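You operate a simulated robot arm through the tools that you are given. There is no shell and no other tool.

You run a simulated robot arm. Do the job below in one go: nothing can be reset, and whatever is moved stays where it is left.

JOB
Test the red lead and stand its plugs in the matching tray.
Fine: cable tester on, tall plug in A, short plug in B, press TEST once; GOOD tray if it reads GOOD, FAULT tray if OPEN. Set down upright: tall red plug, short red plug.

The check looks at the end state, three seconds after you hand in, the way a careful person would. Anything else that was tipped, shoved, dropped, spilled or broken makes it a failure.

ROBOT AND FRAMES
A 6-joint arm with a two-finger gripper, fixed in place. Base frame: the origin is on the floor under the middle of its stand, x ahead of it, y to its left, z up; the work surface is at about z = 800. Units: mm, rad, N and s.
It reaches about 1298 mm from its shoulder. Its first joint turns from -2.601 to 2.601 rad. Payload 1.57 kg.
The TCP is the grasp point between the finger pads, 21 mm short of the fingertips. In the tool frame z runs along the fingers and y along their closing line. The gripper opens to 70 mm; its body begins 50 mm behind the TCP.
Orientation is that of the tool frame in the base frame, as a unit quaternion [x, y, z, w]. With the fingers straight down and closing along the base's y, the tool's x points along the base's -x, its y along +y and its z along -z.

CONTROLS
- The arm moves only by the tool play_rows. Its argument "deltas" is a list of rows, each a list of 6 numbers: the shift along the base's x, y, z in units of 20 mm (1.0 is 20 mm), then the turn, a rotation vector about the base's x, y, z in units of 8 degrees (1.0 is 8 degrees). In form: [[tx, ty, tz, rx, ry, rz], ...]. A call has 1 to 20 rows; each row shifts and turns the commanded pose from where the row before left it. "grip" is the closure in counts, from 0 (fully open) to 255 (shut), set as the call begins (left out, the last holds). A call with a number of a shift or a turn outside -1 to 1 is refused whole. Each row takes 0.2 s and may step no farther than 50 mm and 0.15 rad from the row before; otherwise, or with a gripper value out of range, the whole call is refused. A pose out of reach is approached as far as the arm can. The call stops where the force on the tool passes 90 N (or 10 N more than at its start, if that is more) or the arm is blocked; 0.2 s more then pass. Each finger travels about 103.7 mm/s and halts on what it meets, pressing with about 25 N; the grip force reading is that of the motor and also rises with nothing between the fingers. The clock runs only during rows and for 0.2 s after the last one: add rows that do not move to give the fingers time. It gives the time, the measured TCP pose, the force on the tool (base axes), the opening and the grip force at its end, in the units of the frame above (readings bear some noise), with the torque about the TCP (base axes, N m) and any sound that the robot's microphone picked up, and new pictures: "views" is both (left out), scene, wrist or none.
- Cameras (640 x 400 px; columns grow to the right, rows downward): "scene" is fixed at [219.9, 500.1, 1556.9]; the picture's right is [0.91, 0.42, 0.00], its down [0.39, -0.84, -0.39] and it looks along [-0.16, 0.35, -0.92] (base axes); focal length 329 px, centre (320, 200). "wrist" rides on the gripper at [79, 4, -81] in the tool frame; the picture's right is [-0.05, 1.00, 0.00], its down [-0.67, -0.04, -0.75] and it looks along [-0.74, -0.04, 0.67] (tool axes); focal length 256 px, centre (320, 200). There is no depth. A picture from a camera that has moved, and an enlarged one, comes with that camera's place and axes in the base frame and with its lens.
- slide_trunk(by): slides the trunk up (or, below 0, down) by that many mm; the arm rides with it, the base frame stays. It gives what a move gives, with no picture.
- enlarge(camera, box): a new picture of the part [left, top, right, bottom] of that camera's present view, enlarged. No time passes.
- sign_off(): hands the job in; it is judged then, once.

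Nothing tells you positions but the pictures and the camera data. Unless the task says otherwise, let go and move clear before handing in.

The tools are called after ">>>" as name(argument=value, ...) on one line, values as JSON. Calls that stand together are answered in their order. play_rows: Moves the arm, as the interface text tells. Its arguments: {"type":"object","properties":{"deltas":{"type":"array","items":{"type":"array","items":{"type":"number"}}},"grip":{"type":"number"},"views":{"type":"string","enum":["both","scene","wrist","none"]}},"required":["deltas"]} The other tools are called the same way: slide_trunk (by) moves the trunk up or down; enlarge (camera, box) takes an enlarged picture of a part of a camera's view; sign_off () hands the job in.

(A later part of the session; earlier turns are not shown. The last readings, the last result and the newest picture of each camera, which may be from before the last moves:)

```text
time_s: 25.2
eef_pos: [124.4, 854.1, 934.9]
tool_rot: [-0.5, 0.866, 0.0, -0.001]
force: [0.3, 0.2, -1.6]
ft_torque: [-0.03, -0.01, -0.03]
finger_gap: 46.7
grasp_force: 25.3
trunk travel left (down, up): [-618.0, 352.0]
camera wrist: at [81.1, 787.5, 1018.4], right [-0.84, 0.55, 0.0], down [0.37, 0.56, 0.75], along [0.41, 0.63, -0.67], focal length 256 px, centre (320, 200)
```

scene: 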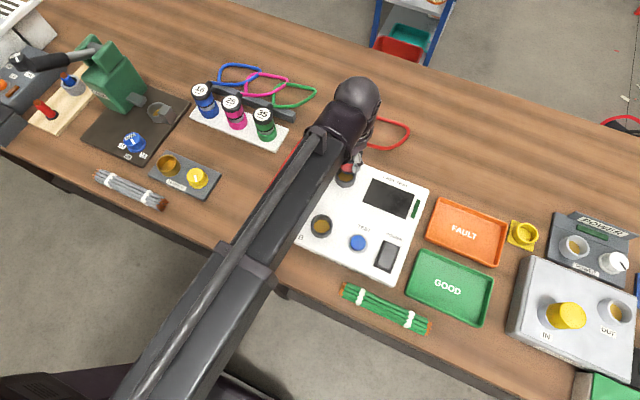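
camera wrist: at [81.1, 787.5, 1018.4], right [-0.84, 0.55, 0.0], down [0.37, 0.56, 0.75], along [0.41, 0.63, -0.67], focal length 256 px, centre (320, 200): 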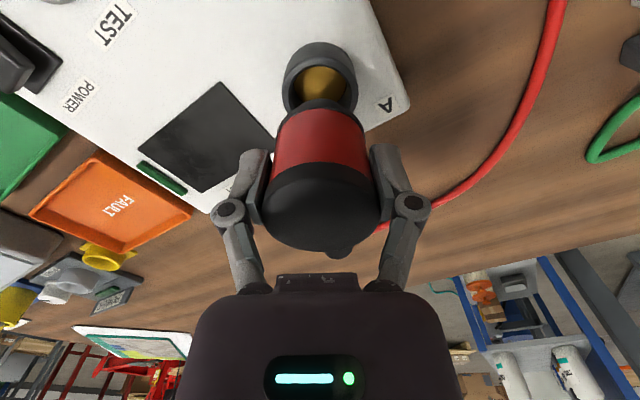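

>>> enlarge(camera="wrist", box=[250, 20, 390, 160])

>>> enlarge(camera="scene", box=[315, 140, 385, 210])

```text
2.86 times, centred on (320, 90) of wrist
camera zoom: at [81.1, 787.5, 1018.4], right [-0.84, 0.55, 0.0], down [0.37, 0.56, 0.75], along [0.41, 0.63, -0.67], focal length 731 px, centre (320, 514)
```

zoom: 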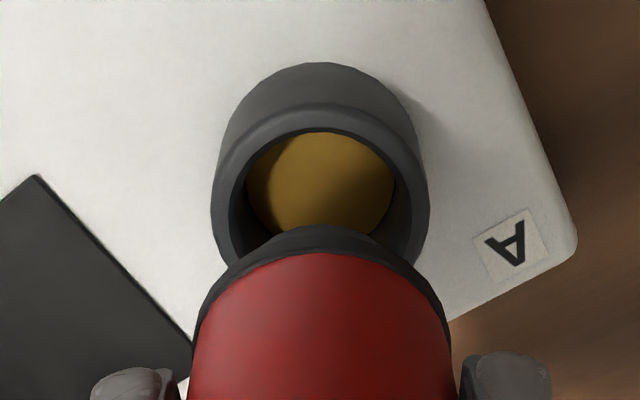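

```text
5.71 times, centred on (350, 175) of scene
camera zoom: at [219.9, 500.1, 1556.9], right [0.91, 0.42, 0.0], down [0.39, -0.84, -0.39], along [-0.16, 0.35, -0.92], focal length 1880 px, centre (149, 343)
```

zoom: 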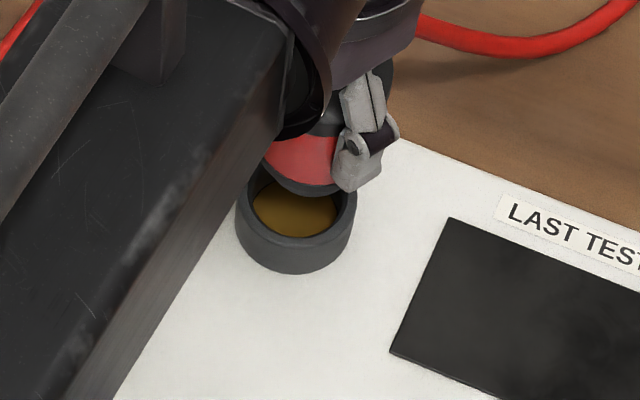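

The plug is laterally aligned over A. I'll lower to just above the rim and recheck the fore-aft alignment.

>>> slide_trunk(by=-13)

>>> play_rows(deltas=[[0, 0, 0, 0, 0, 0]], views="wrist")

>>> enlarge(camera="wrist", box=[250, 40, 390, 180])

>>> enlarge(camera="scene", box=[325, 150, 375, 200])

```text
time_s: 25.8
eef_pos: [124.6, 854.4, 922.2]
tool_rot: [-0.5, 0.866, 0.0, 0.0]
force: [0.2, 0.7, -0.9]
ft_torque: [0.02, 0.02, 0.04]
finger_gap: 46.5
grasp_force: 25.2
trunk travel left (down, up): [-605.0, 365.0]
```

```text
time_s: 26.2
eef_pos: [124.2, 854.5, 924.2]
tool_rot: [-0.5, 0.866, 0.0, 0.0]
force: [0.0, -0.3, -0.7]
ft_torque: [0.0, 0.01, -0.02]
finger_gap: 46.7
grasp_force: 24.8
trunk travel left (down, up): [-605.0, 365.0]
camera wrist: at [80.9, 787.5, 1005.4], right [-0.84, 0.55, 0.0], down [0.37, 0.56, 0.75], along [0.41, 0.63, -0.67], focal length 256 px, centre (320, 200)
```

wrist: 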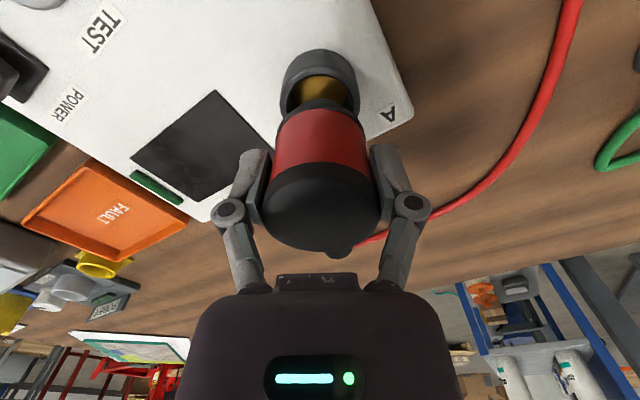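

```text
2.86 times, centred on (320, 110) of wrist
camera zoom: at [80.9, 787.5, 1005.4], right [-0.84, 0.55, 0.0], down [0.37, 0.56, 0.75], along [0.41, 0.63, -0.67], focal length 731 px, centre (320, 457)
```

zoom: 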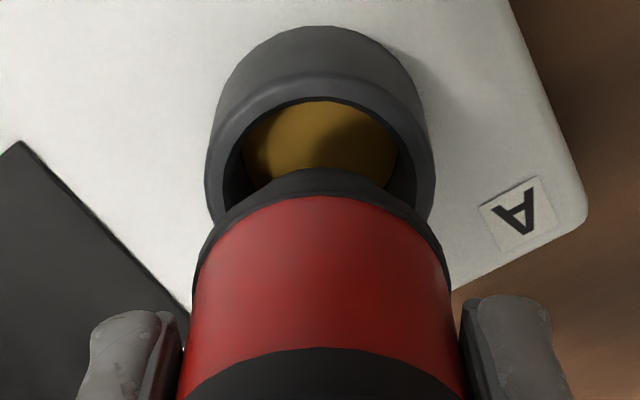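

```text
8.00 times, centred on (350, 175) of scene
camera zoom: at [219.9, 500.1, 1556.9], right [0.91, 0.42, 0.0], down [0.39, -0.84, -0.39], along [-0.16, 0.35, -0.92], focal length 2632 px, centre (80, 400)
```

zoom: 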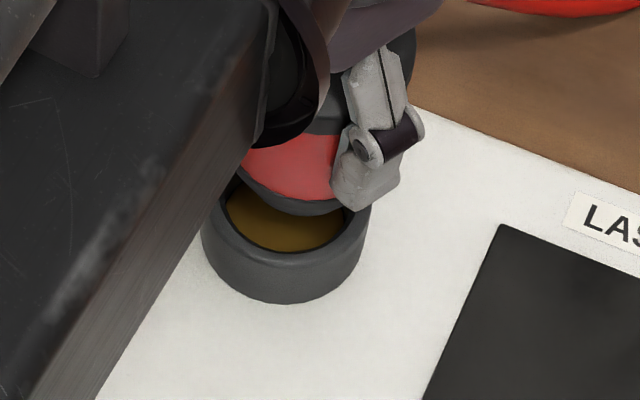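

The alignment looks good to within about 2 mm, and the nose is much smaller than the bore. I'll lower in stages and watch the force.

>>> slide_trunk(by=-12)

>>> play_rows(deltas=[[0, 0, 0, 0, 0, 0]], views="wrist")

>>> enlarge(camera="wrist", box=[250, 40, 390, 180])

>>> enlarge(camera="scene", box=[325, 150, 375, 200])

```text
time_s: 26.8
eef_pos: [123.7, 852.4, 912.4]
tool_rot: [-0.5, 0.866, 0.0, -0.001]
force: [-4.0, -5.6, 3.4]
ft_torque: [-0.23, 0.21, 0.01]
finger_gap: 46.5
grasp_force: 25.3
trunk travel left (down, up): [-593.0, 377.0]
```

```text
time_s: 27.2
eef_pos: [123.9, 853.4, 912.6]
tool_rot: [-0.5, 0.866, 0.001, -0.001]
force: [-6.1, -6.4, 4.0]
ft_torque: [-0.32, 0.25, 0.01]
finger_gap: 46.6
grasp_force: 25.8
trunk travel left (down, up): [-593.0, 377.0]
camera wrist: at [80.2, 786.5, 994.2], right [-0.84, 0.55, 0.0], down [0.37, 0.56, 0.74], along [0.41, 0.63, -0.67], focal length 256 px, centre (320, 200)
```

wrist: 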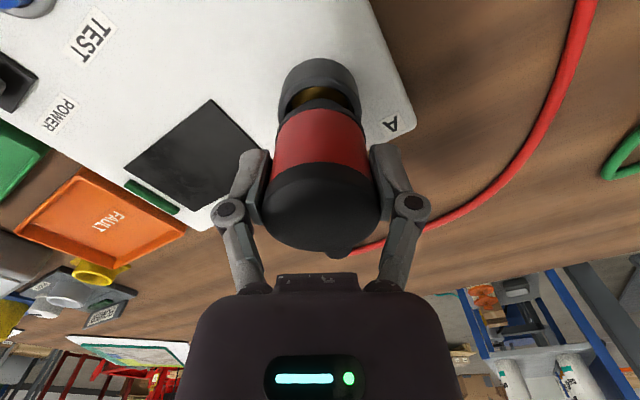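

```text
2.86 times, centred on (320, 110) of wrist
camera zoom: at [80.2, 786.5, 994.2], right [-0.84, 0.55, 0.0], down [0.37, 0.56, 0.74], along [0.41, 0.63, -0.67], focal length 731 px, centre (320, 457)
```

zoom: 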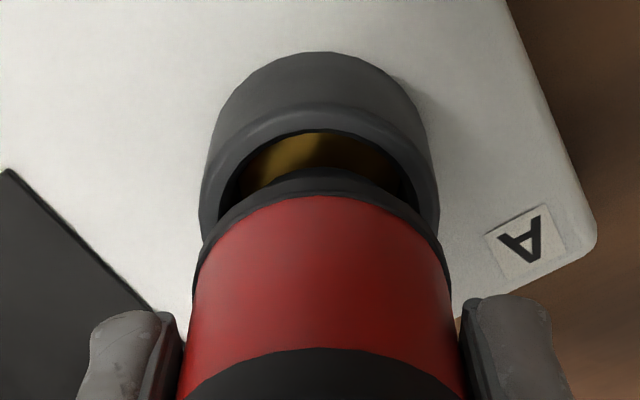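

```text
8.00 times, centred on (350, 175) of scene
camera zoom: at [219.9, 500.1, 1556.9], right [0.91, 0.42, 0.0], down [0.39, -0.84, -0.39], along [-0.16, 0.35, -0.92], focal length 2632 px, centre (80, 400)
```

zoom: 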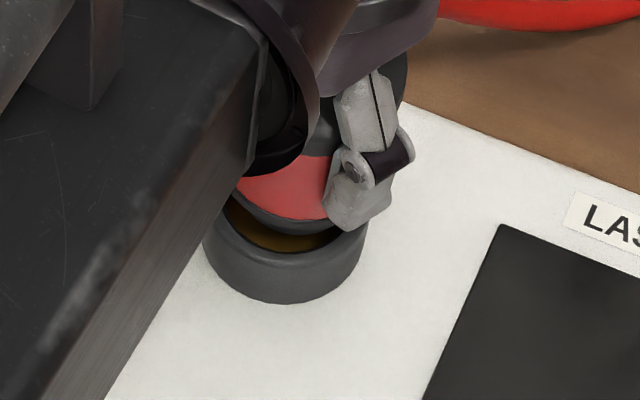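

The side force on the tool points back toward −x, −y, so the nose is touching the far wall of the bore. I'll ease back about 2.5 mm.

>>> play_rows(deltas=[[-0.03, -0.05, 0, 0, 0, 0], [-0.03, -0.05, 0, 0, 0, 0], [0, 0, 0, 0, 0, 0]], views="none")

```text
time_s: 28.0
eef_pos: [123.5, 850.9, 912.5]
tool_rot: [-0.5, 0.866, 0.001, 0.0]
force: [-0.7, -1.1, 1.2]
ft_torque: [0.01, 0.03, -0.02]
finger_gap: 46.6
grasp_force: 25.1
trunk travel left (down, up): [-593.0, 377.0]
```

>>> play_rows(deltas=[[-0.03, -0.05, 0, 0, 0, 0], [0, 0, 0, 0, 0, 0]], views="wrist")

>>> enlarge(camera="wrist", box=[250, 40, 390, 180])

```text
time_s: 28.6
eef_pos: [121.2, 850.0, 911.9]
tool_rot: [-0.5, 0.866, 0.0, 0.0]
force: [-0.5, -0.3, -1.4]
ft_torque: [-0.01, -0.03, 0.0]
finger_gap: 46.5
grasp_force: 25.5
trunk travel left (down, up): [-593.0, 377.0]
camera wrist: at [79.0, 784.7, 993.3], right [-0.84, 0.55, 0.0], down [0.37, 0.56, 0.75], along [0.41, 0.63, -0.67], focal length 256 px, centre (320, 200)
```

wrist: 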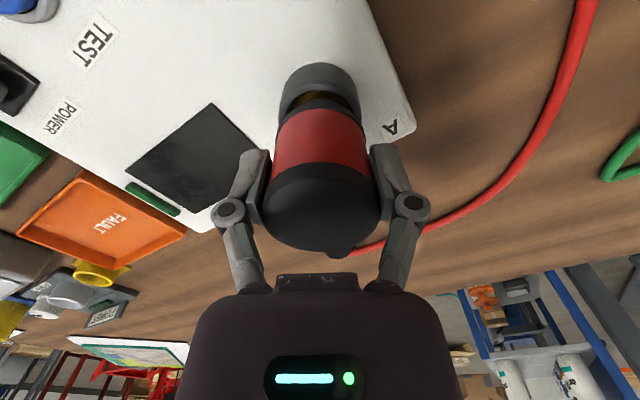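

```text
2.86 times, centred on (320, 110) of wrist
camera zoom: at [79.0, 784.7, 993.3], right [-0.84, 0.55, 0.0], down [0.37, 0.56, 0.75], along [0.41, 0.63, -0.67], focal length 731 px, centre (320, 457)
```

zoom: 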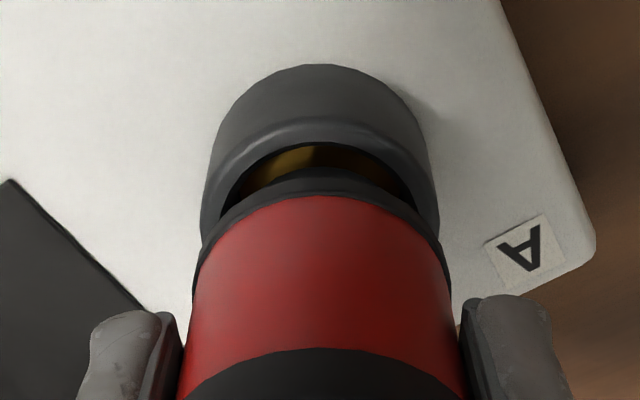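

It's free now. The near-side gap looks a little larger than the far one, so I'll centre another ~1 mm and continue down.

>>> play_rows(deltas=[[-0.025, -0.045, 0, 0, 0, 0], [0, 0, 0, 0, 0, 0]], views="none")

>>> slide_trunk(by=-6)

>>> play_rows(deltas=[[0, 0, 0, 0, 0, 0]], views="wrist")

>>> enlarge(camera="wrist", box=[250, 40, 390, 180])

```text
time_s: 29.2
eef_pos: [122.6, 850.7, 911.6]
tool_rot: [-0.499, 0.866, 0.0, 0.0]
force: [0.0, -0.2, -1.9]
ft_torque: [0.02, 0.02, -0.04]
finger_gap: 46.2
grasp_force: 25.2
trunk travel left (down, up): [-593.0, 377.0]
```

```text
time_s: 29.7
eef_pos: [122.0, 850.1, 904.8]
tool_rot: [-0.5, 0.866, 0.001, -0.001]
force: [0.1, -0.1, -1.7]
ft_torque: [-0.03, -0.02, 0.01]
finger_gap: 46.5
grasp_force: 24.6
trunk travel left (down, up): [-587.0, 383.0]
```

```text
time_s: 30.1
eef_pos: [121.9, 848.9, 905.7]
tool_rot: [-0.5, 0.866, 0.0, 0.001]
force: [-0.5, 0.7, -1.3]
ft_torque: [0.0, -0.03, -0.01]
finger_gap: 46.2
grasp_force: 24.9
trunk travel left (down, up): [-587.0, 383.0]
camera wrist: at [78.6, 783.7, 987.4], right [-0.84, 0.55, 0.0], down [0.37, 0.56, 0.75], along [0.41, 0.63, -0.67], focal length 256 px, centre (320, 200)
```

wrist: 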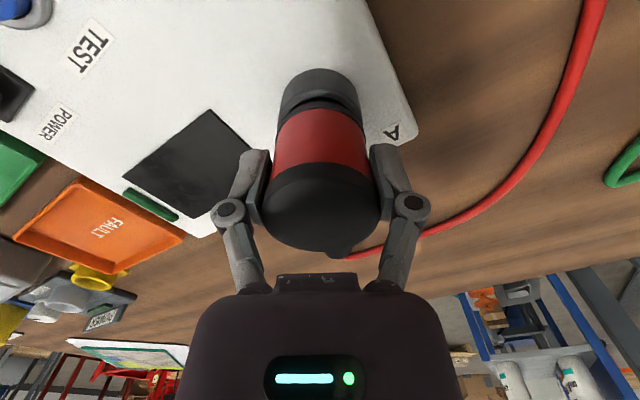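

```text
2.86 times, centred on (320, 110) of wrist
camera zoom: at [78.6, 783.7, 987.4], right [-0.84, 0.55, 0.0], down [0.37, 0.56, 0.75], along [0.41, 0.63, -0.67], focal length 731 px, centre (320, 457)
```

zoom: 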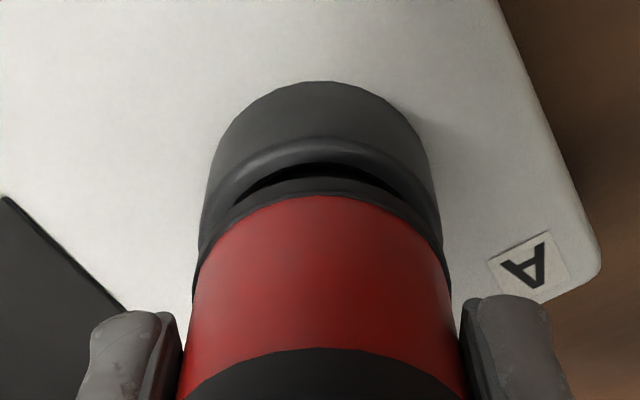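

>>> slide_trunk(by=-5)

>>> play_rows(deltas=[[0, 0, 0, 0, 0, 0]], views="wrist")

>>> enlarge(camera="wrist", box=[250, 40, 390, 180])

>>> enlarge(camera="scene", box=[325, 150, 375, 200])

```text
time_s: 30.7
eef_pos: [122.2, 850.3, 901.7]
tool_rot: [-0.5, 0.866, 0.0, 0.0]
force: [0.2, 0.7, -1.6]
ft_torque: [-0.04, 0.0, 0.01]
finger_gap: 46.4
grasp_force: 25.0
trunk travel left (down, up): [-582.0, 388.0]
```

```text
time_s: 31.1
eef_pos: [122.2, 849.8, 900.5]
tool_rot: [-0.499, 0.866, 0.001, 0.0]
force: [-0.7, 0.4, -1.2]
ft_torque: [-0.05, 0.02, -0.03]
finger_gap: 46.5
grasp_force: 25.0
trunk travel left (down, up): [-582.0, 388.0]
camera wrist: at [78.6, 783.7, 982.4], right [-0.84, 0.55, 0.0], down [0.37, 0.56, 0.75], along [0.41, 0.63, -0.67], focal length 256 px, centre (320, 200)
```

wrist: 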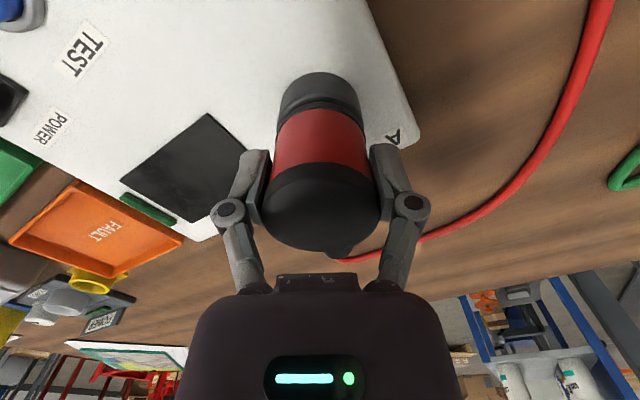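

```text
2.86 times, centred on (320, 110) of wrist
camera zoom: at [78.6, 783.7, 982.4], right [-0.84, 0.55, 0.0], down [0.37, 0.56, 0.75], along [0.41, 0.63, -0.67], focal length 731 px, centre (320, 457)
```

zoom: 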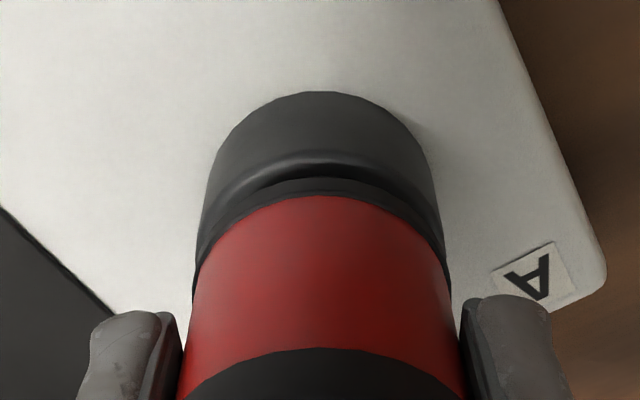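

```text
8.00 times, centred on (350, 175) of scene
camera zoom: at [219.9, 500.1, 1556.9], right [0.91, 0.42, 0.0], down [0.39, -0.84, -0.39], along [-0.16, 0.35, -0.92], focal length 2632 px, centre (80, 400)
```

zoom: 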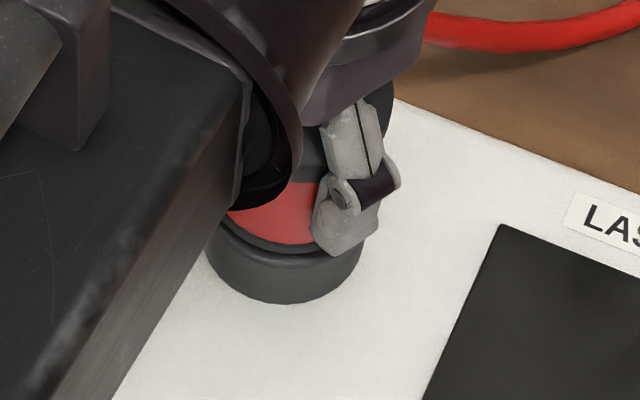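

>>> slide_trunk(by=-4)

>>> play_rows(deltas=[[0, 0, 0, 0, 0, 0]], views="wrist")

>>> enlarge(camera="wrist", box=[250, 40, 390, 180])

```text
time_s: 31.6
eef_pos: [122.9, 850.3, 896.8]
tool_rot: [-0.5, 0.866, 0.001, -0.001]
force: [-0.7, -0.4, -1.5]
ft_torque: [-0.02, 0.05, 0.01]
finger_gap: 46.4
grasp_force: 25.0
trunk travel left (down, up): [-578.0, 392.0]
```

```text
time_s: 32.0
eef_pos: [121.7, 850.7, 896.5]
tool_rot: [-0.501, 0.866, 0.0, 0.0]
force: [-0.6, -0.4, -0.6]
ft_torque: [0.02, -0.04, -0.03]
finger_gap: 46.9
grasp_force: 25.1
trunk travel left (down, up): [-578.0, 392.0]
camera wrist: at [78.6, 783.7, 978.4], right [-0.84, 0.55, 0.0], down [0.37, 0.56, 0.75], along [0.41, 0.63, -0.67], focal length 256 px, centre (320, 200)
```

wrist: 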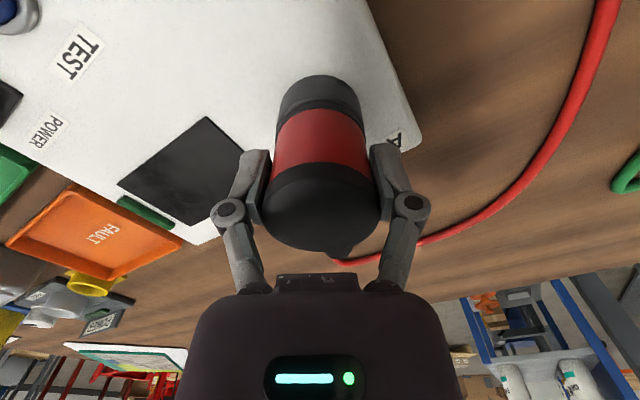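

```text
2.86 times, centred on (320, 110) of wrist
camera zoom: at [78.6, 783.7, 978.4], right [-0.84, 0.55, 0.0], down [0.37, 0.56, 0.75], along [0.41, 0.63, -0.67], focal length 731 px, centre (320, 457)
```

zoom: 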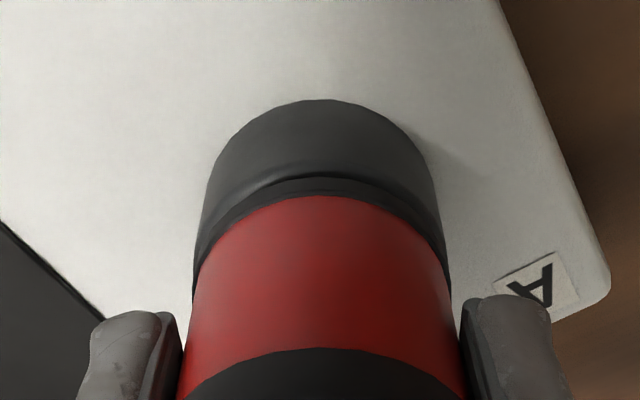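

>>> slide_trunk(by=-3)

>>> play_rows(deltas=[[0, 0, 0, 0, 0, 0]], views="wrist")

>>> enlarge(camera="wrist", box=[250, 40, 390, 180])

```text
time_s: 32.5
eef_pos: [122.7, 849.0, 894.1]
tool_rot: [-0.5, 0.866, 0.001, -0.001]
force: [-0.4, -0.2, 0.7]
ft_torque: [0.03, -0.05, 0.01]
finger_gap: 46.6
grasp_force: 24.7
trunk travel left (down, up): [-575.0, 395.0]
```

```text
time_s: 32.9
eef_pos: [121.0, 850.0, 894.3]
tool_rot: [-0.5, 0.866, 0.002, -0.001]
force: [-0.8, -0.5, 0.1]
ft_torque: [0.02, -0.02, -0.04]
finger_gap: 46.4
grasp_force: 24.8
trunk travel left (down, up): [-575.0, 395.0]
camera wrist: at [78.5, 783.5, 975.5], right [-0.84, 0.55, 0.0], down [0.37, 0.56, 0.74], along [0.41, 0.63, -0.67], focal length 256 px, centre (320, 200)
```

wrist: 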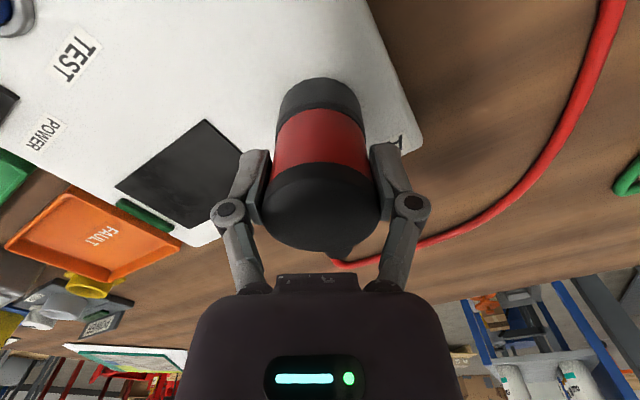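

```text
2.86 times, centred on (320, 110) of wrist
camera zoom: at [78.5, 783.5, 975.5], right [-0.84, 0.55, 0.0], down [0.37, 0.56, 0.74], along [0.41, 0.63, -0.67], focal length 731 px, centre (320, 457)
```

zoom: 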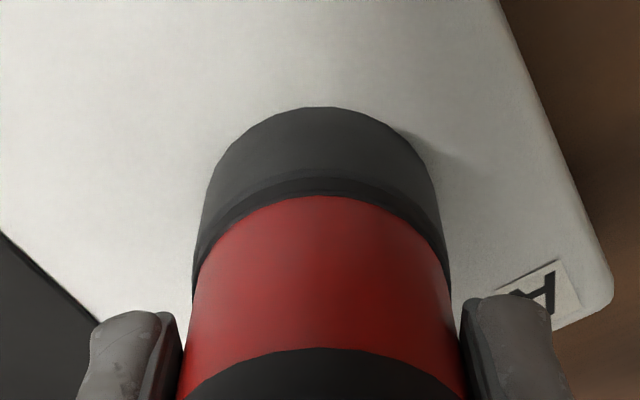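

>>> slide_trunk(by=-2)

>>> play_rows(deltas=[[0, 0, 0, 0, 0, 0]], views="none")

```text
time_s: 33.5
eef_pos: [122.3, 850.7, 893.8]
tool_rot: [-0.5, 0.866, 0.002, 0.0]
force: [0.9, 8.2, 24.2]
ft_torque: [0.23, -0.07, 0.01]
finger_gap: 46.5
grasp_force: 25.0
trunk travel left (down, up): [-573.0, 397.0]
```

```text
time_s: 33.9
eef_pos: [121.3, 849.9, 893.7]
tool_rot: [-0.501, 0.866, 0.002, 0.0]
force: [1.2, 9.7, 24.3]
ft_torque: [0.36, -0.06, 0.0]
finger_gap: 46.8
grasp_force: 25.0
trunk travel left (down, up): [-573.0, 397.0]
```

The plug is firmly seated at 24 N. I'll ease off slightly, then release.

>>> slide_trunk(by=1.5)

>>> play_rows(deltas=[[0, 0, 0, 0, 0, 0], [0, 0, 0, 0, 0, 0], [0, 0, 0, 0, 0, 0], [0, 0, 0, 0, 0, 0]], grip=0, views="both")

```text
time_s: 34.4
eef_pos: [121.5, 848.3, 893.6]
tool_rot: [-0.5, 0.866, 0.0, -0.001]
force: [-1.1, 1.1, 3.3]
ft_torque: [0.15, -0.02, 0.02]
finger_gap: 46.5
grasp_force: 25.2
trunk travel left (down, up): [-575.0, 395.0]
```

```text
time_s: 35.4
eef_pos: [121.1, 849.6, 894.0]
tool_rot: [-0.5, 0.866, 0.0, 0.0]
force: [0.5, 0.3, -0.7]
ft_torque: [0.02, -0.02, -0.01]
finger_gap: 70.0
grasp_force: 0.0
trunk travel left (down, up): [-575.0, 395.0]
camera wrist: at [78.5, 783.6, 975.0], right [-0.84, 0.55, 0.0], down [0.37, 0.56, 0.75], along [0.41, 0.63, -0.67], focal length 256 px, centre (320, 200)
```

scene: 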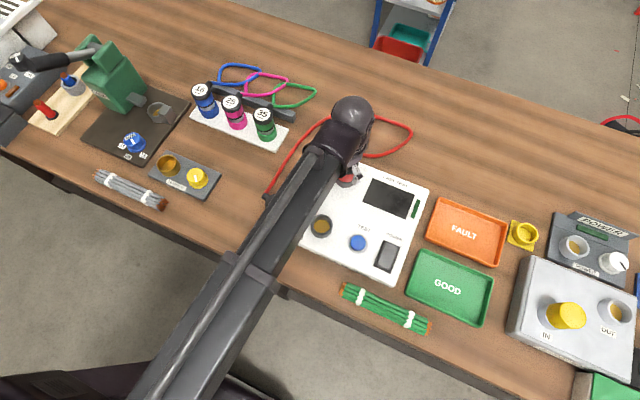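
wrist: 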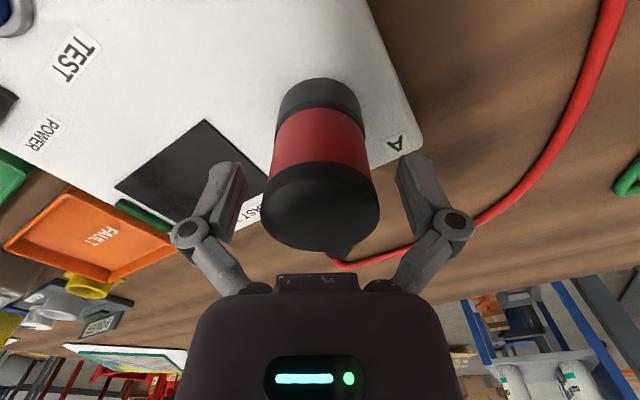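

Tall plug is in A. I'll raise clear of it and check.

>>> slide_trunk(by=70)

>>> play_rows(deltas=[[0, 0, 0, 0, 0, 0]], views="both")

>>> enlarge(camera="wrist", box=[240, 20, 400, 180])

>>> enlarge(camera="scene", box=[310, 130, 390, 210])

```text
time_s: 36.4
eef_pos: [120.9, 850.5, 962.9]
tool_rot: [-0.5, 0.866, 0.001, -0.001]
force: [0.8, -0.8, -0.3]
ft_torque: [0.04, 0.01, -0.01]
finger_gap: 70.1
grasp_force: 0.1
trunk travel left (down, up): [-645.0, 325.0]
```

```text
time_s: 36.8
eef_pos: [121.4, 850.1, 963.2]
tool_rot: [-0.5, 0.866, 0.002, 0.0]
force: [0.5, -0.2, 0.0]
ft_torque: [-0.02, 0.0, 0.0]
finger_gap: 70.0
grasp_force: 0.1
trunk travel left (down, up): [-645.0, 325.0]
camera wrist: at [78.5, 783.6, 1044.9], right [-0.84, 0.55, 0.0], down [0.37, 0.56, 0.75], along [0.41, 0.63, -0.67], focal length 256 px, centre (320, 200)
```

scene: 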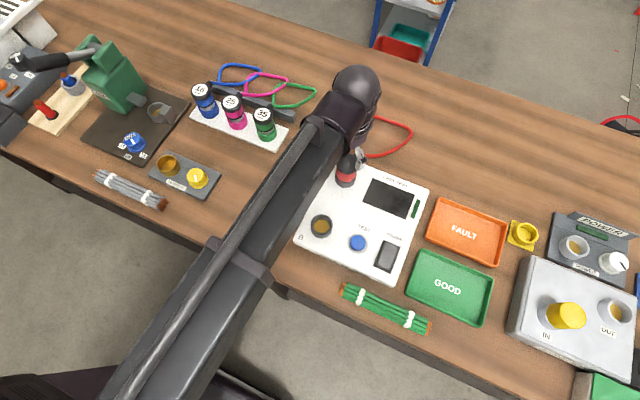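
wrist: 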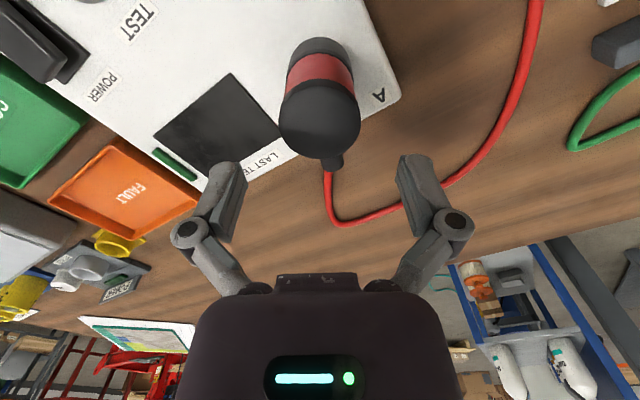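

```text
2.50 times, centred on (320, 100) of wrist
camera zoom: at [78.5, 783.6, 1044.9], right [-0.84, 0.55, 0.0], down [0.37, 0.56, 0.75], along [0.41, 0.63, -0.67], focal length 640 px, centre (320, 450)
```

zoom: 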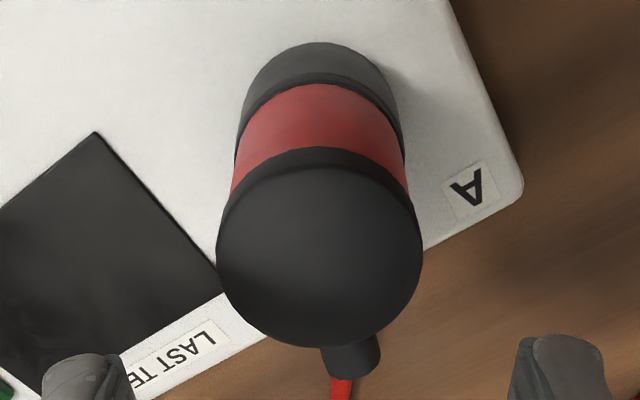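

```text
5.00 times, centred on (350, 170) of scene
camera zoom: at [219.9, 500.1, 1556.9], right [0.91, 0.42, 0.0], down [0.39, -0.84, -0.39], along [-0.16, 0.35, -0.92], focal length 1645 px, centre (170, 350)
```

zoom: 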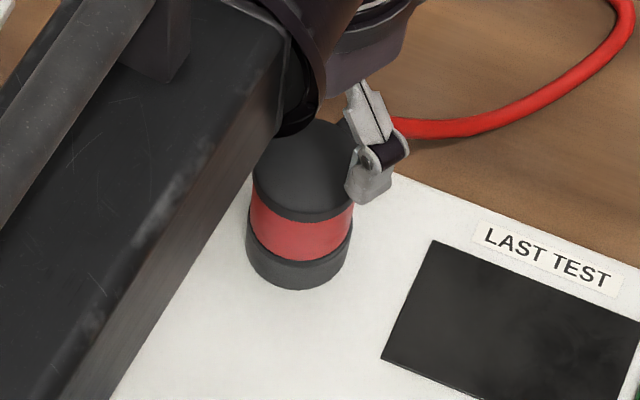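

The tall plug is upright and fully seated in A. Next I'll go to the short plug near (9.7, 717), turning the tool back to close along y so the fingers avoid its stub, which points toward −x.

>>> play_rows(deltas=[[-0.55, -0.65, 0, 0, 0, -0.75], [-0.55, -0.65, 0, 0, 0, -0.75], [-0.55, -0.65, 0, 0, 0, -0.75], [-0.55, -0.65, 0, 0, 0, -0.75], [-0.55, -0.65, 0, 0, 0, -0.75], [-0.55, -0.65, 0, 0, 0, -0.75], [-0.55, -0.65, 0, 0, 0, -0.75], [-0.55, -0.65, 0, 0, 0, -0.75], [-0.55, -0.65, 0, 0, 0, -0.75], [-0.55, -0.65, 0, 0, 0, -0.75], [0, 0, 0, 0, 0, 0]], views="both")

>>> enlarge(camera="wrist", box=[240, 20, 400, 180])

>>> enlarge(camera="scene", box=[300, 140, 400, 240])

```text
time_s: 39.2
eef_pos: [12.3, 719.1, 963.8]
tool_rot: [0.001, 1.0, 0.001, 0.0]
force: [0.4, -0.9, 0.4]
ft_torque: [-0.04, -0.02, 0.01]
finger_gap: 69.8
grasp_force: 0.1
trunk travel left (down, up): [-645.0, 325.0]
camera wrist: at [-67.9, 724.3, 1044.9], right [0.06, 1.0, 0.0], down [0.67, -0.04, 0.75], along [0.74, -0.04, -0.67], focal length 256 px, centre (320, 200)
```

scene: 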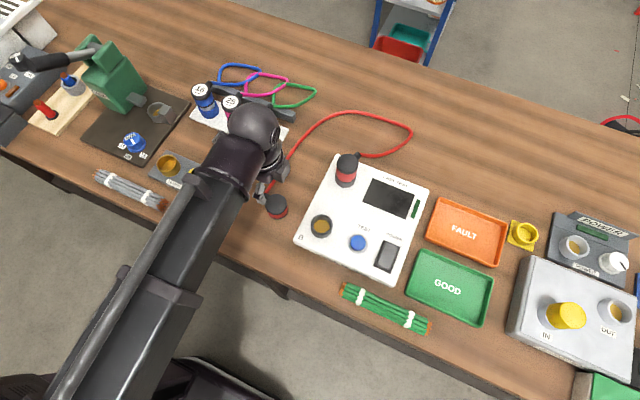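
wrist: 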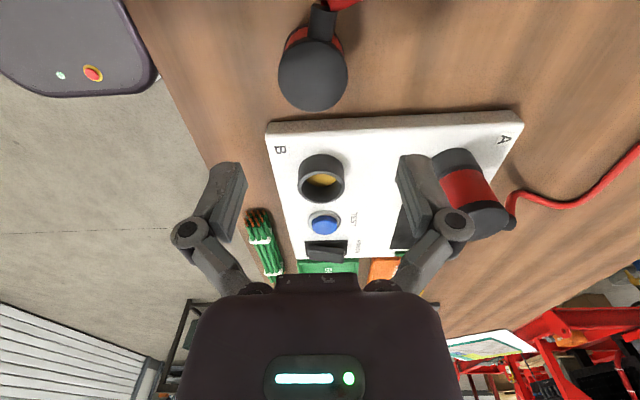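

```text
2.50 times, centred on (320, 100) of wrist
camera zoom: at [-67.9, 724.3, 1044.9], right [0.06, 1.0, 0.0], down [0.67, -0.04, 0.75], along [0.74, -0.04, -0.67], focal length 640 px, centre (320, 450)
```

zoom: 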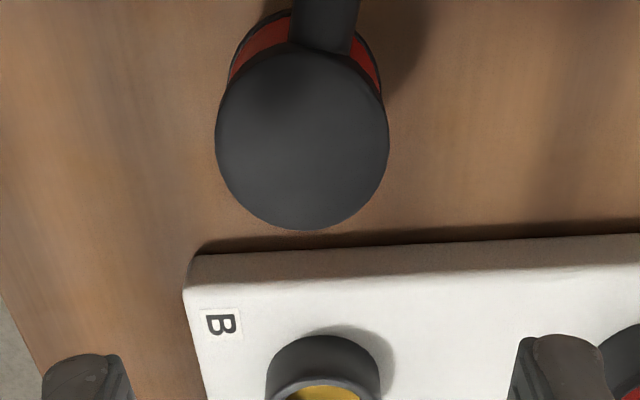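

```text
4.00 times, centred on (350, 190) of scene
camera zoom: at [219.9, 500.1, 1556.9], right [0.91, 0.42, 0.0], down [0.39, -0.84, -0.39], along [-0.16, 0.35, -0.92], focal length 1316 px, centre (200, 240)
```

zoom: 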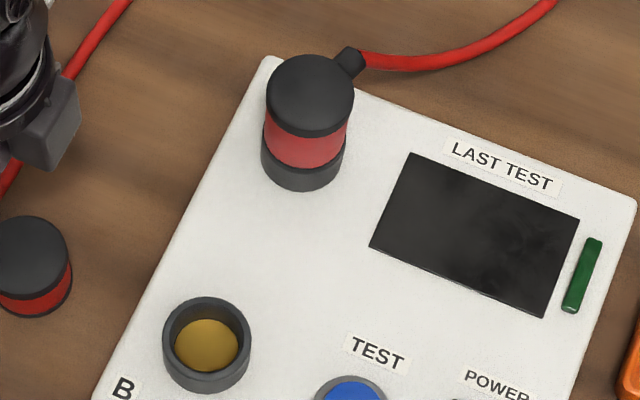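

The short plug's centre is about (9.7, 715.2), with its top near z 862. I'll shift over it and descend in stages.

>>> play_rows(deltas=[[-0.08, -0.25, 0, 0, 0, 0], [0, 0, 0, 0, 0, 0]], views="none")

>>> slide_trunk(by=-66)

>>> play_rows(deltas=[[0, 0, 0, 0, 0, 0]], views="both")

>>> enlarge(camera="wrist", box=[220, 60, 420, 240])

```text
time_s: 39.8
eef_pos: [10.6, 714.4, 963.6]
tool_rot: [0.0, 1.0, 0.001, 0.0]
force: [0.3, 0.3, -0.1]
ft_torque: [-0.01, -0.04, -0.03]
finger_gap: 69.9
grasp_force: 0.1
trunk travel left (down, up): [-645.0, 325.0]
```

```text
time_s: 40.9
eef_pos: [10.0, 715.1, 897.4]
tool_rot: [0.0, 1.0, 0.001, 0.0]
force: [0.2, 0.3, 0.8]
ft_torque: [-0.02, -0.01, 0.01]
finger_gap: 69.9
grasp_force: 0.1
trunk travel left (down, up): [-579.0, 391.0]
```

```text
time_s: 41.3
eef_pos: [11.8, 716.0, 896.9]
tool_rot: [0.0, 1.0, 0.001, 0.0]
force: [0.3, -0.2, 0.0]
ft_torque: [0.02, -0.01, 0.02]
finger_gap: 70.4
grasp_force: 0.1
trunk travel left (down, up): [-579.0, 391.0]
camera wrist: at [-69.4, 719.3, 979.0], right [0.05, 1.0, 0.0], down [0.67, -0.04, 0.75], along [0.74, -0.04, -0.67], focal length 256 px, centre (320, 200)
```

scene: 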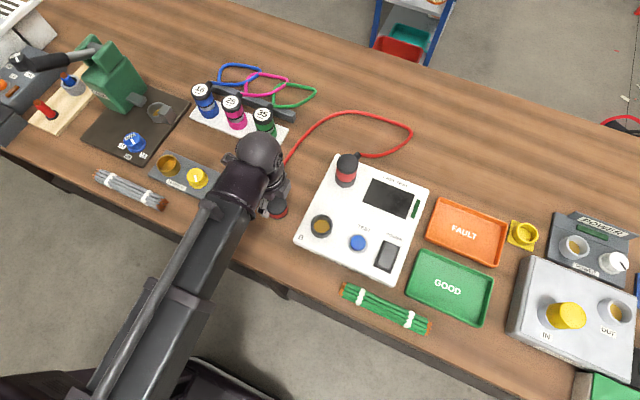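
wrist: 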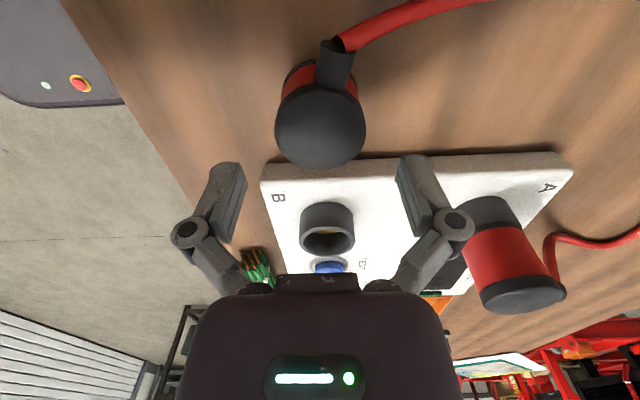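

```text
2.22 times, centred on (320, 150) of wrist
camera zoom: at [-69.4, 719.3, 979.0], right [0.05, 1.0, 0.0], down [0.67, -0.04, 0.75], along [0.74, -0.04, -0.67], focal length 569 px, centre (320, 311)
```

zoom: 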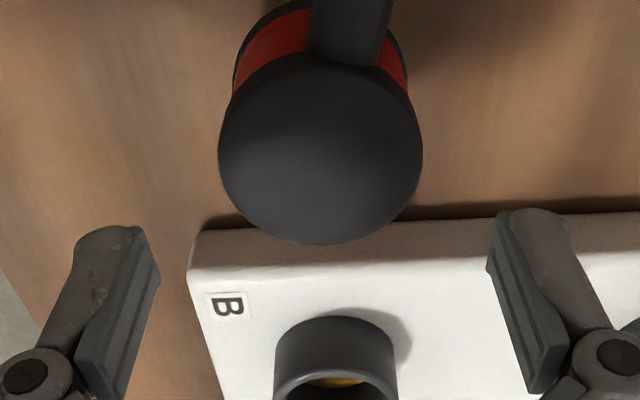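

It's centred on the short plug. I'll lower to the grip height.

>>> slide_trunk(by=-30)

>>> slide_trunk(by=-20)

>>> play_rows(deltas=[[0, 0, 0, 0, 0, 0]], views="wrist")

```text
time_s: 42.0
eef_pos: [9.3, 714.1, 867.2]
tool_rot: [0.0, 1.0, 0.001, 0.0]
force: [0.5, 0.5, 0.0]
ft_torque: [-0.02, -0.01, 0.02]
finger_gap: 69.8
grasp_force: 0.0
trunk travel left (down, up): [-549.0, 421.0]
```

```text
time_s: 42.7
eef_pos: [9.8, 714.2, 847.8]
tool_rot: [0.0, 1.0, 0.001, 0.0]
force: [0.2, 0.5, 0.3]
ft_torque: [0.0, 0.02, -0.02]
finger_gap: 70.0
grasp_force: 0.0
trunk travel left (down, up): [-529.0, 441.0]
```

```text
time_s: 43.1
eef_pos: [10.2, 714.6, 847.9]
tool_rot: [0.0, 1.0, 0.001, 0.0]
force: [-0.1, 0.0, 0.6]
ft_torque: [-0.03, 0.02, 0.0]
finger_gap: 70.0
grasp_force: 0.1
trunk travel left (down, up): [-529.0, 441.0]
camera wrist: at [-69.4, 719.3, 928.9], right [0.05, 1.0, 0.0], down [0.67, -0.04, 0.75], along [0.74, -0.04, -0.67], focal length 256 px, centre (320, 200)
```

wrist: 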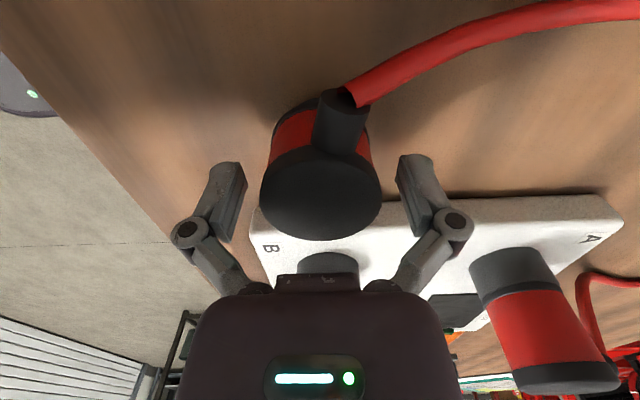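

>>> play_rows(deltas=[[0, 0, 0, 0, 0, 0], [0, 0, 0, 0, 0, 0], [0, 0, 0, 0, 0, 0]], grip=255, views="wrist")

>>> slide_trunk(by=3)

>>> play_rows(deltas=[[0, 0, 0, 0, 0, 0]], views="wrist")

```text
time_s: 43.9
eef_pos: [10.7, 713.3, 847.0]
tool_rot: [-0.001, 1.0, 0.002, 0.0]
force: [0.4, 0.7, 7.6]
ft_torque: [0.03, -0.01, -0.05]
finger_gap: 46.9
grasp_force: 25.1
trunk travel left (down, up): [-529.0, 441.0]
camera wrist: at [-69.4, 718.9, 929.4], right [0.05, 1.0, 0.0], down [0.67, -0.04, 0.75], along [0.74, -0.04, -0.67], focal length 256 px, centre (320, 200)
```

wrist: 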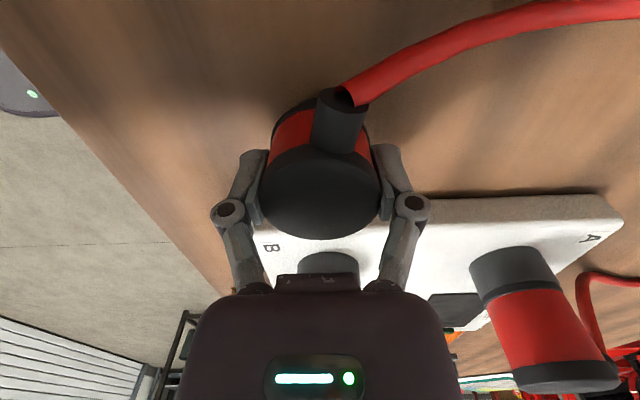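

```text
time_s: 44.4
eef_pos: [9.7, 715.3, 850.5]
tool_rot: [0.0, 1.0, 0.0, 0.0]
force: [-0.1, 0.6, -1.6]
ft_torque: [0.0, 0.02, 0.01]
finger_gap: 46.8
grasp_force: 25.0
trunk travel left (down, up): [-532.0, 438.0]
```

```text
time_s: 44.8
eef_pos: [10.0, 714.7, 851.3]
tool_rot: [-0.001, 1.0, 0.001, -0.001]
force: [-0.2, 0.2, -0.5]
ft_torque: [-0.03, -0.01, 0.01]
finger_gap: 46.8
grasp_force: 24.7
trunk travel left (down, up): [-532.0, 438.0]
camera wrist: at [-69.4, 719.4, 931.9], right [0.05, 1.0, 0.0], down [0.67, -0.04, 0.75], along [0.74, -0.04, -0.67], focal length 256 px, centre (320, 200)
```

wrist: 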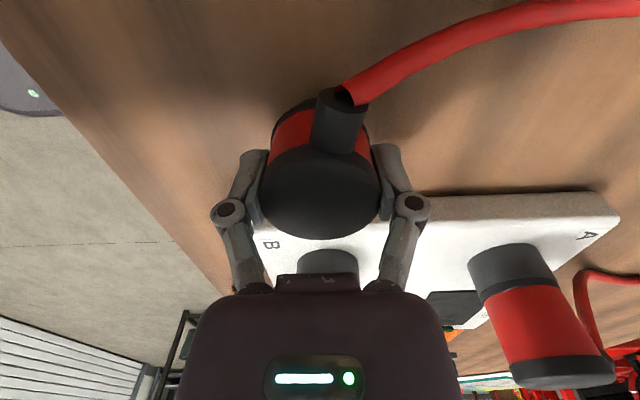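

The grip is holding. I'll lift in small steps.

>>> slide_trunk(by=8)

>>> slide_trunk(by=12)

>>> play_rows(deltas=[[0, 0, 0, 0, 0, 0]], views="wrist")

```text
time_s: 45.4
eef_pos: [10.4, 715.6, 859.1]
tool_rot: [0.001, 1.0, 0.0, 0.0]
force: [0.2, 0.3, -1.6]
ft_torque: [-0.02, 0.0, 0.01]
finger_gap: 46.9
grasp_force: 25.0
trunk travel left (down, up): [-540.0, 430.0]
```

```text
time_s: 46.0
eef_pos: [10.7, 715.4, 870.1]
tool_rot: [0.001, 1.0, 0.001, 0.0]
force: [0.3, 0.1, -1.4]
ft_torque: [0.01, -0.02, 0.0]
finger_gap: 47.1
grasp_force: 25.1
trunk travel left (down, up): [-552.0, 418.0]
```

```text
time_s: 46.4
eef_pos: [8.0, 713.9, 869.4]
tool_rot: [0.0, 1.0, 0.001, 0.0]
force: [-0.2, -0.1, -1.6]
ft_torque: [-0.01, -0.01, -0.02]
finger_gap: 46.5
grasp_force: 24.9
trunk travel left (down, up): [-552.0, 418.0]
camera wrist: at [-69.4, 719.4, 951.9], right [0.05, 1.0, 0.0], down [0.67, -0.04, 0.75], along [0.74, -0.04, -0.67], focal length 256 px, centre (320, 200)
```

wrist: 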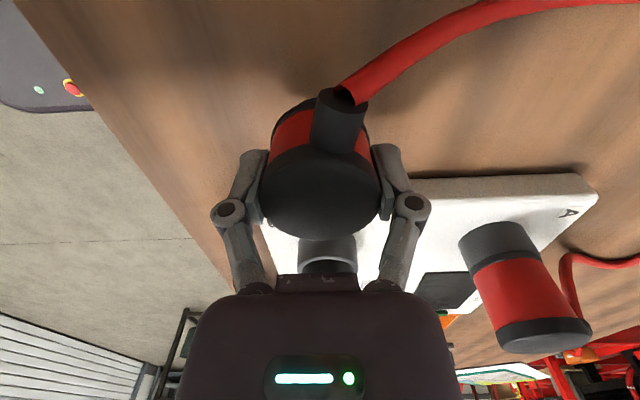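

>>> slide_trunk(by=14)

>>> slide_trunk(by=14)

>>> slide_trunk(by=14)

>>> slide_trunk(by=8)

>>> play_rows(deltas=[[0, 0, 0, 0, 0, 0]], views="both")

>>> enlarge(camera="wrist", box=[240, 80, 400, 270])

```text
time_s: 47.0
eef_pos: [11.5, 715.2, 883.6]
tool_rot: [0.0, 1.0, 0.001, 0.0]
force: [-0.3, 0.6, -0.7]
ft_torque: [0.02, 0.01, 0.0]
finger_gap: 47.0
grasp_force: 25.0
trunk travel left (down, up): [-566.0, 404.0]
```

```text
time_s: 47.6
eef_pos: [9.5, 714.9, 898.2]
tool_rot: [0.001, 1.0, 0.001, -0.001]
force: [-0.2, 0.2, -1.1]
ft_torque: [0.01, 0.01, 0.0]
finger_gap: 47.0
grasp_force: 24.8
trunk travel left (down, up): [-580.0, 390.0]
```

```text
time_s: 48.3
eef_pos: [11.1, 715.6, 911.7]
tool_rot: [0.0, 1.0, 0.0, 0.0]
force: [0.1, -0.1, -0.8]
ft_torque: [0.02, -0.03, 0.01]
finger_gap: 47.0
grasp_force: 24.8
trunk travel left (down, up): [-594.0, 376.0]
```

```text
time_s: 48.8
eef_pos: [11.1, 714.4, 920.4]
tool_rot: [0.0, 1.0, 0.0, 0.0]
force: [-0.3, -0.5, -1.2]
ft_torque: [0.02, 0.02, -0.03]
finger_gap: 46.5
grasp_force: 24.5
trunk travel left (down, up): [-602.0, 368.0]
```

```text
time_s: 49.2
eef_pos: [9.0, 715.1, 920.2]
tool_rot: [-0.001, 1.0, 0.001, -0.001]
force: [0.5, 0.6, -1.2]
ft_torque: [-0.02, -0.05, 0.01]
finger_gap: 46.6
grasp_force: 25.1
trunk travel left (down, up): [-602.0, 368.0]
camera wrist: at [-69.4, 719.4, 1001.9], right [0.05, 1.0, 0.0], down [0.67, -0.04, 0.75], along [0.74, -0.04, -0.67], focal length 256 px, centre (320, 200)
```

scene: 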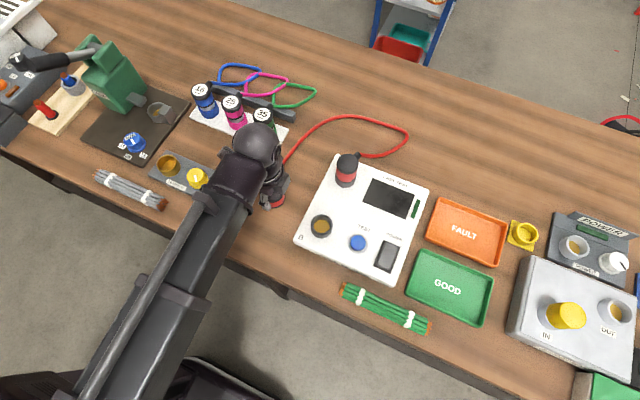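
wrist: 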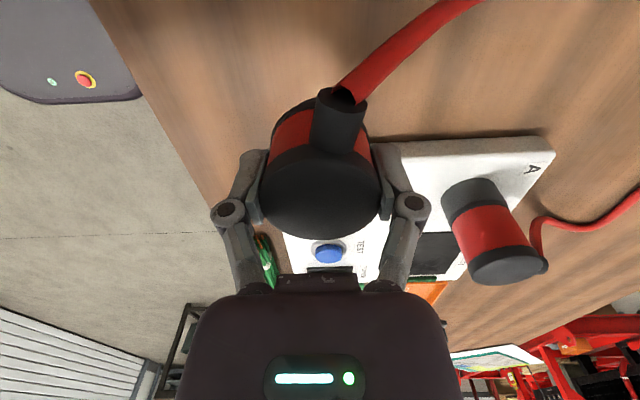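

```text
2.11 times, centred on (320, 175) of wrist
camera zoom: at [-69.4, 719.4, 1001.9], right [0.05, 1.0, 0.0], down [0.67, -0.04, 0.75], along [0.74, -0.04, -0.67], focal length 539 px, centre (320, 253)
```

zoom: 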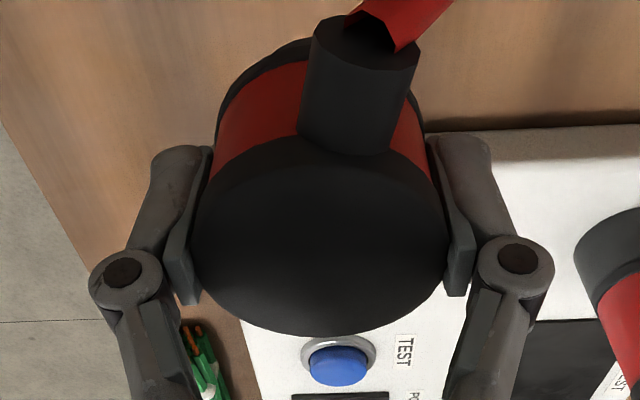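

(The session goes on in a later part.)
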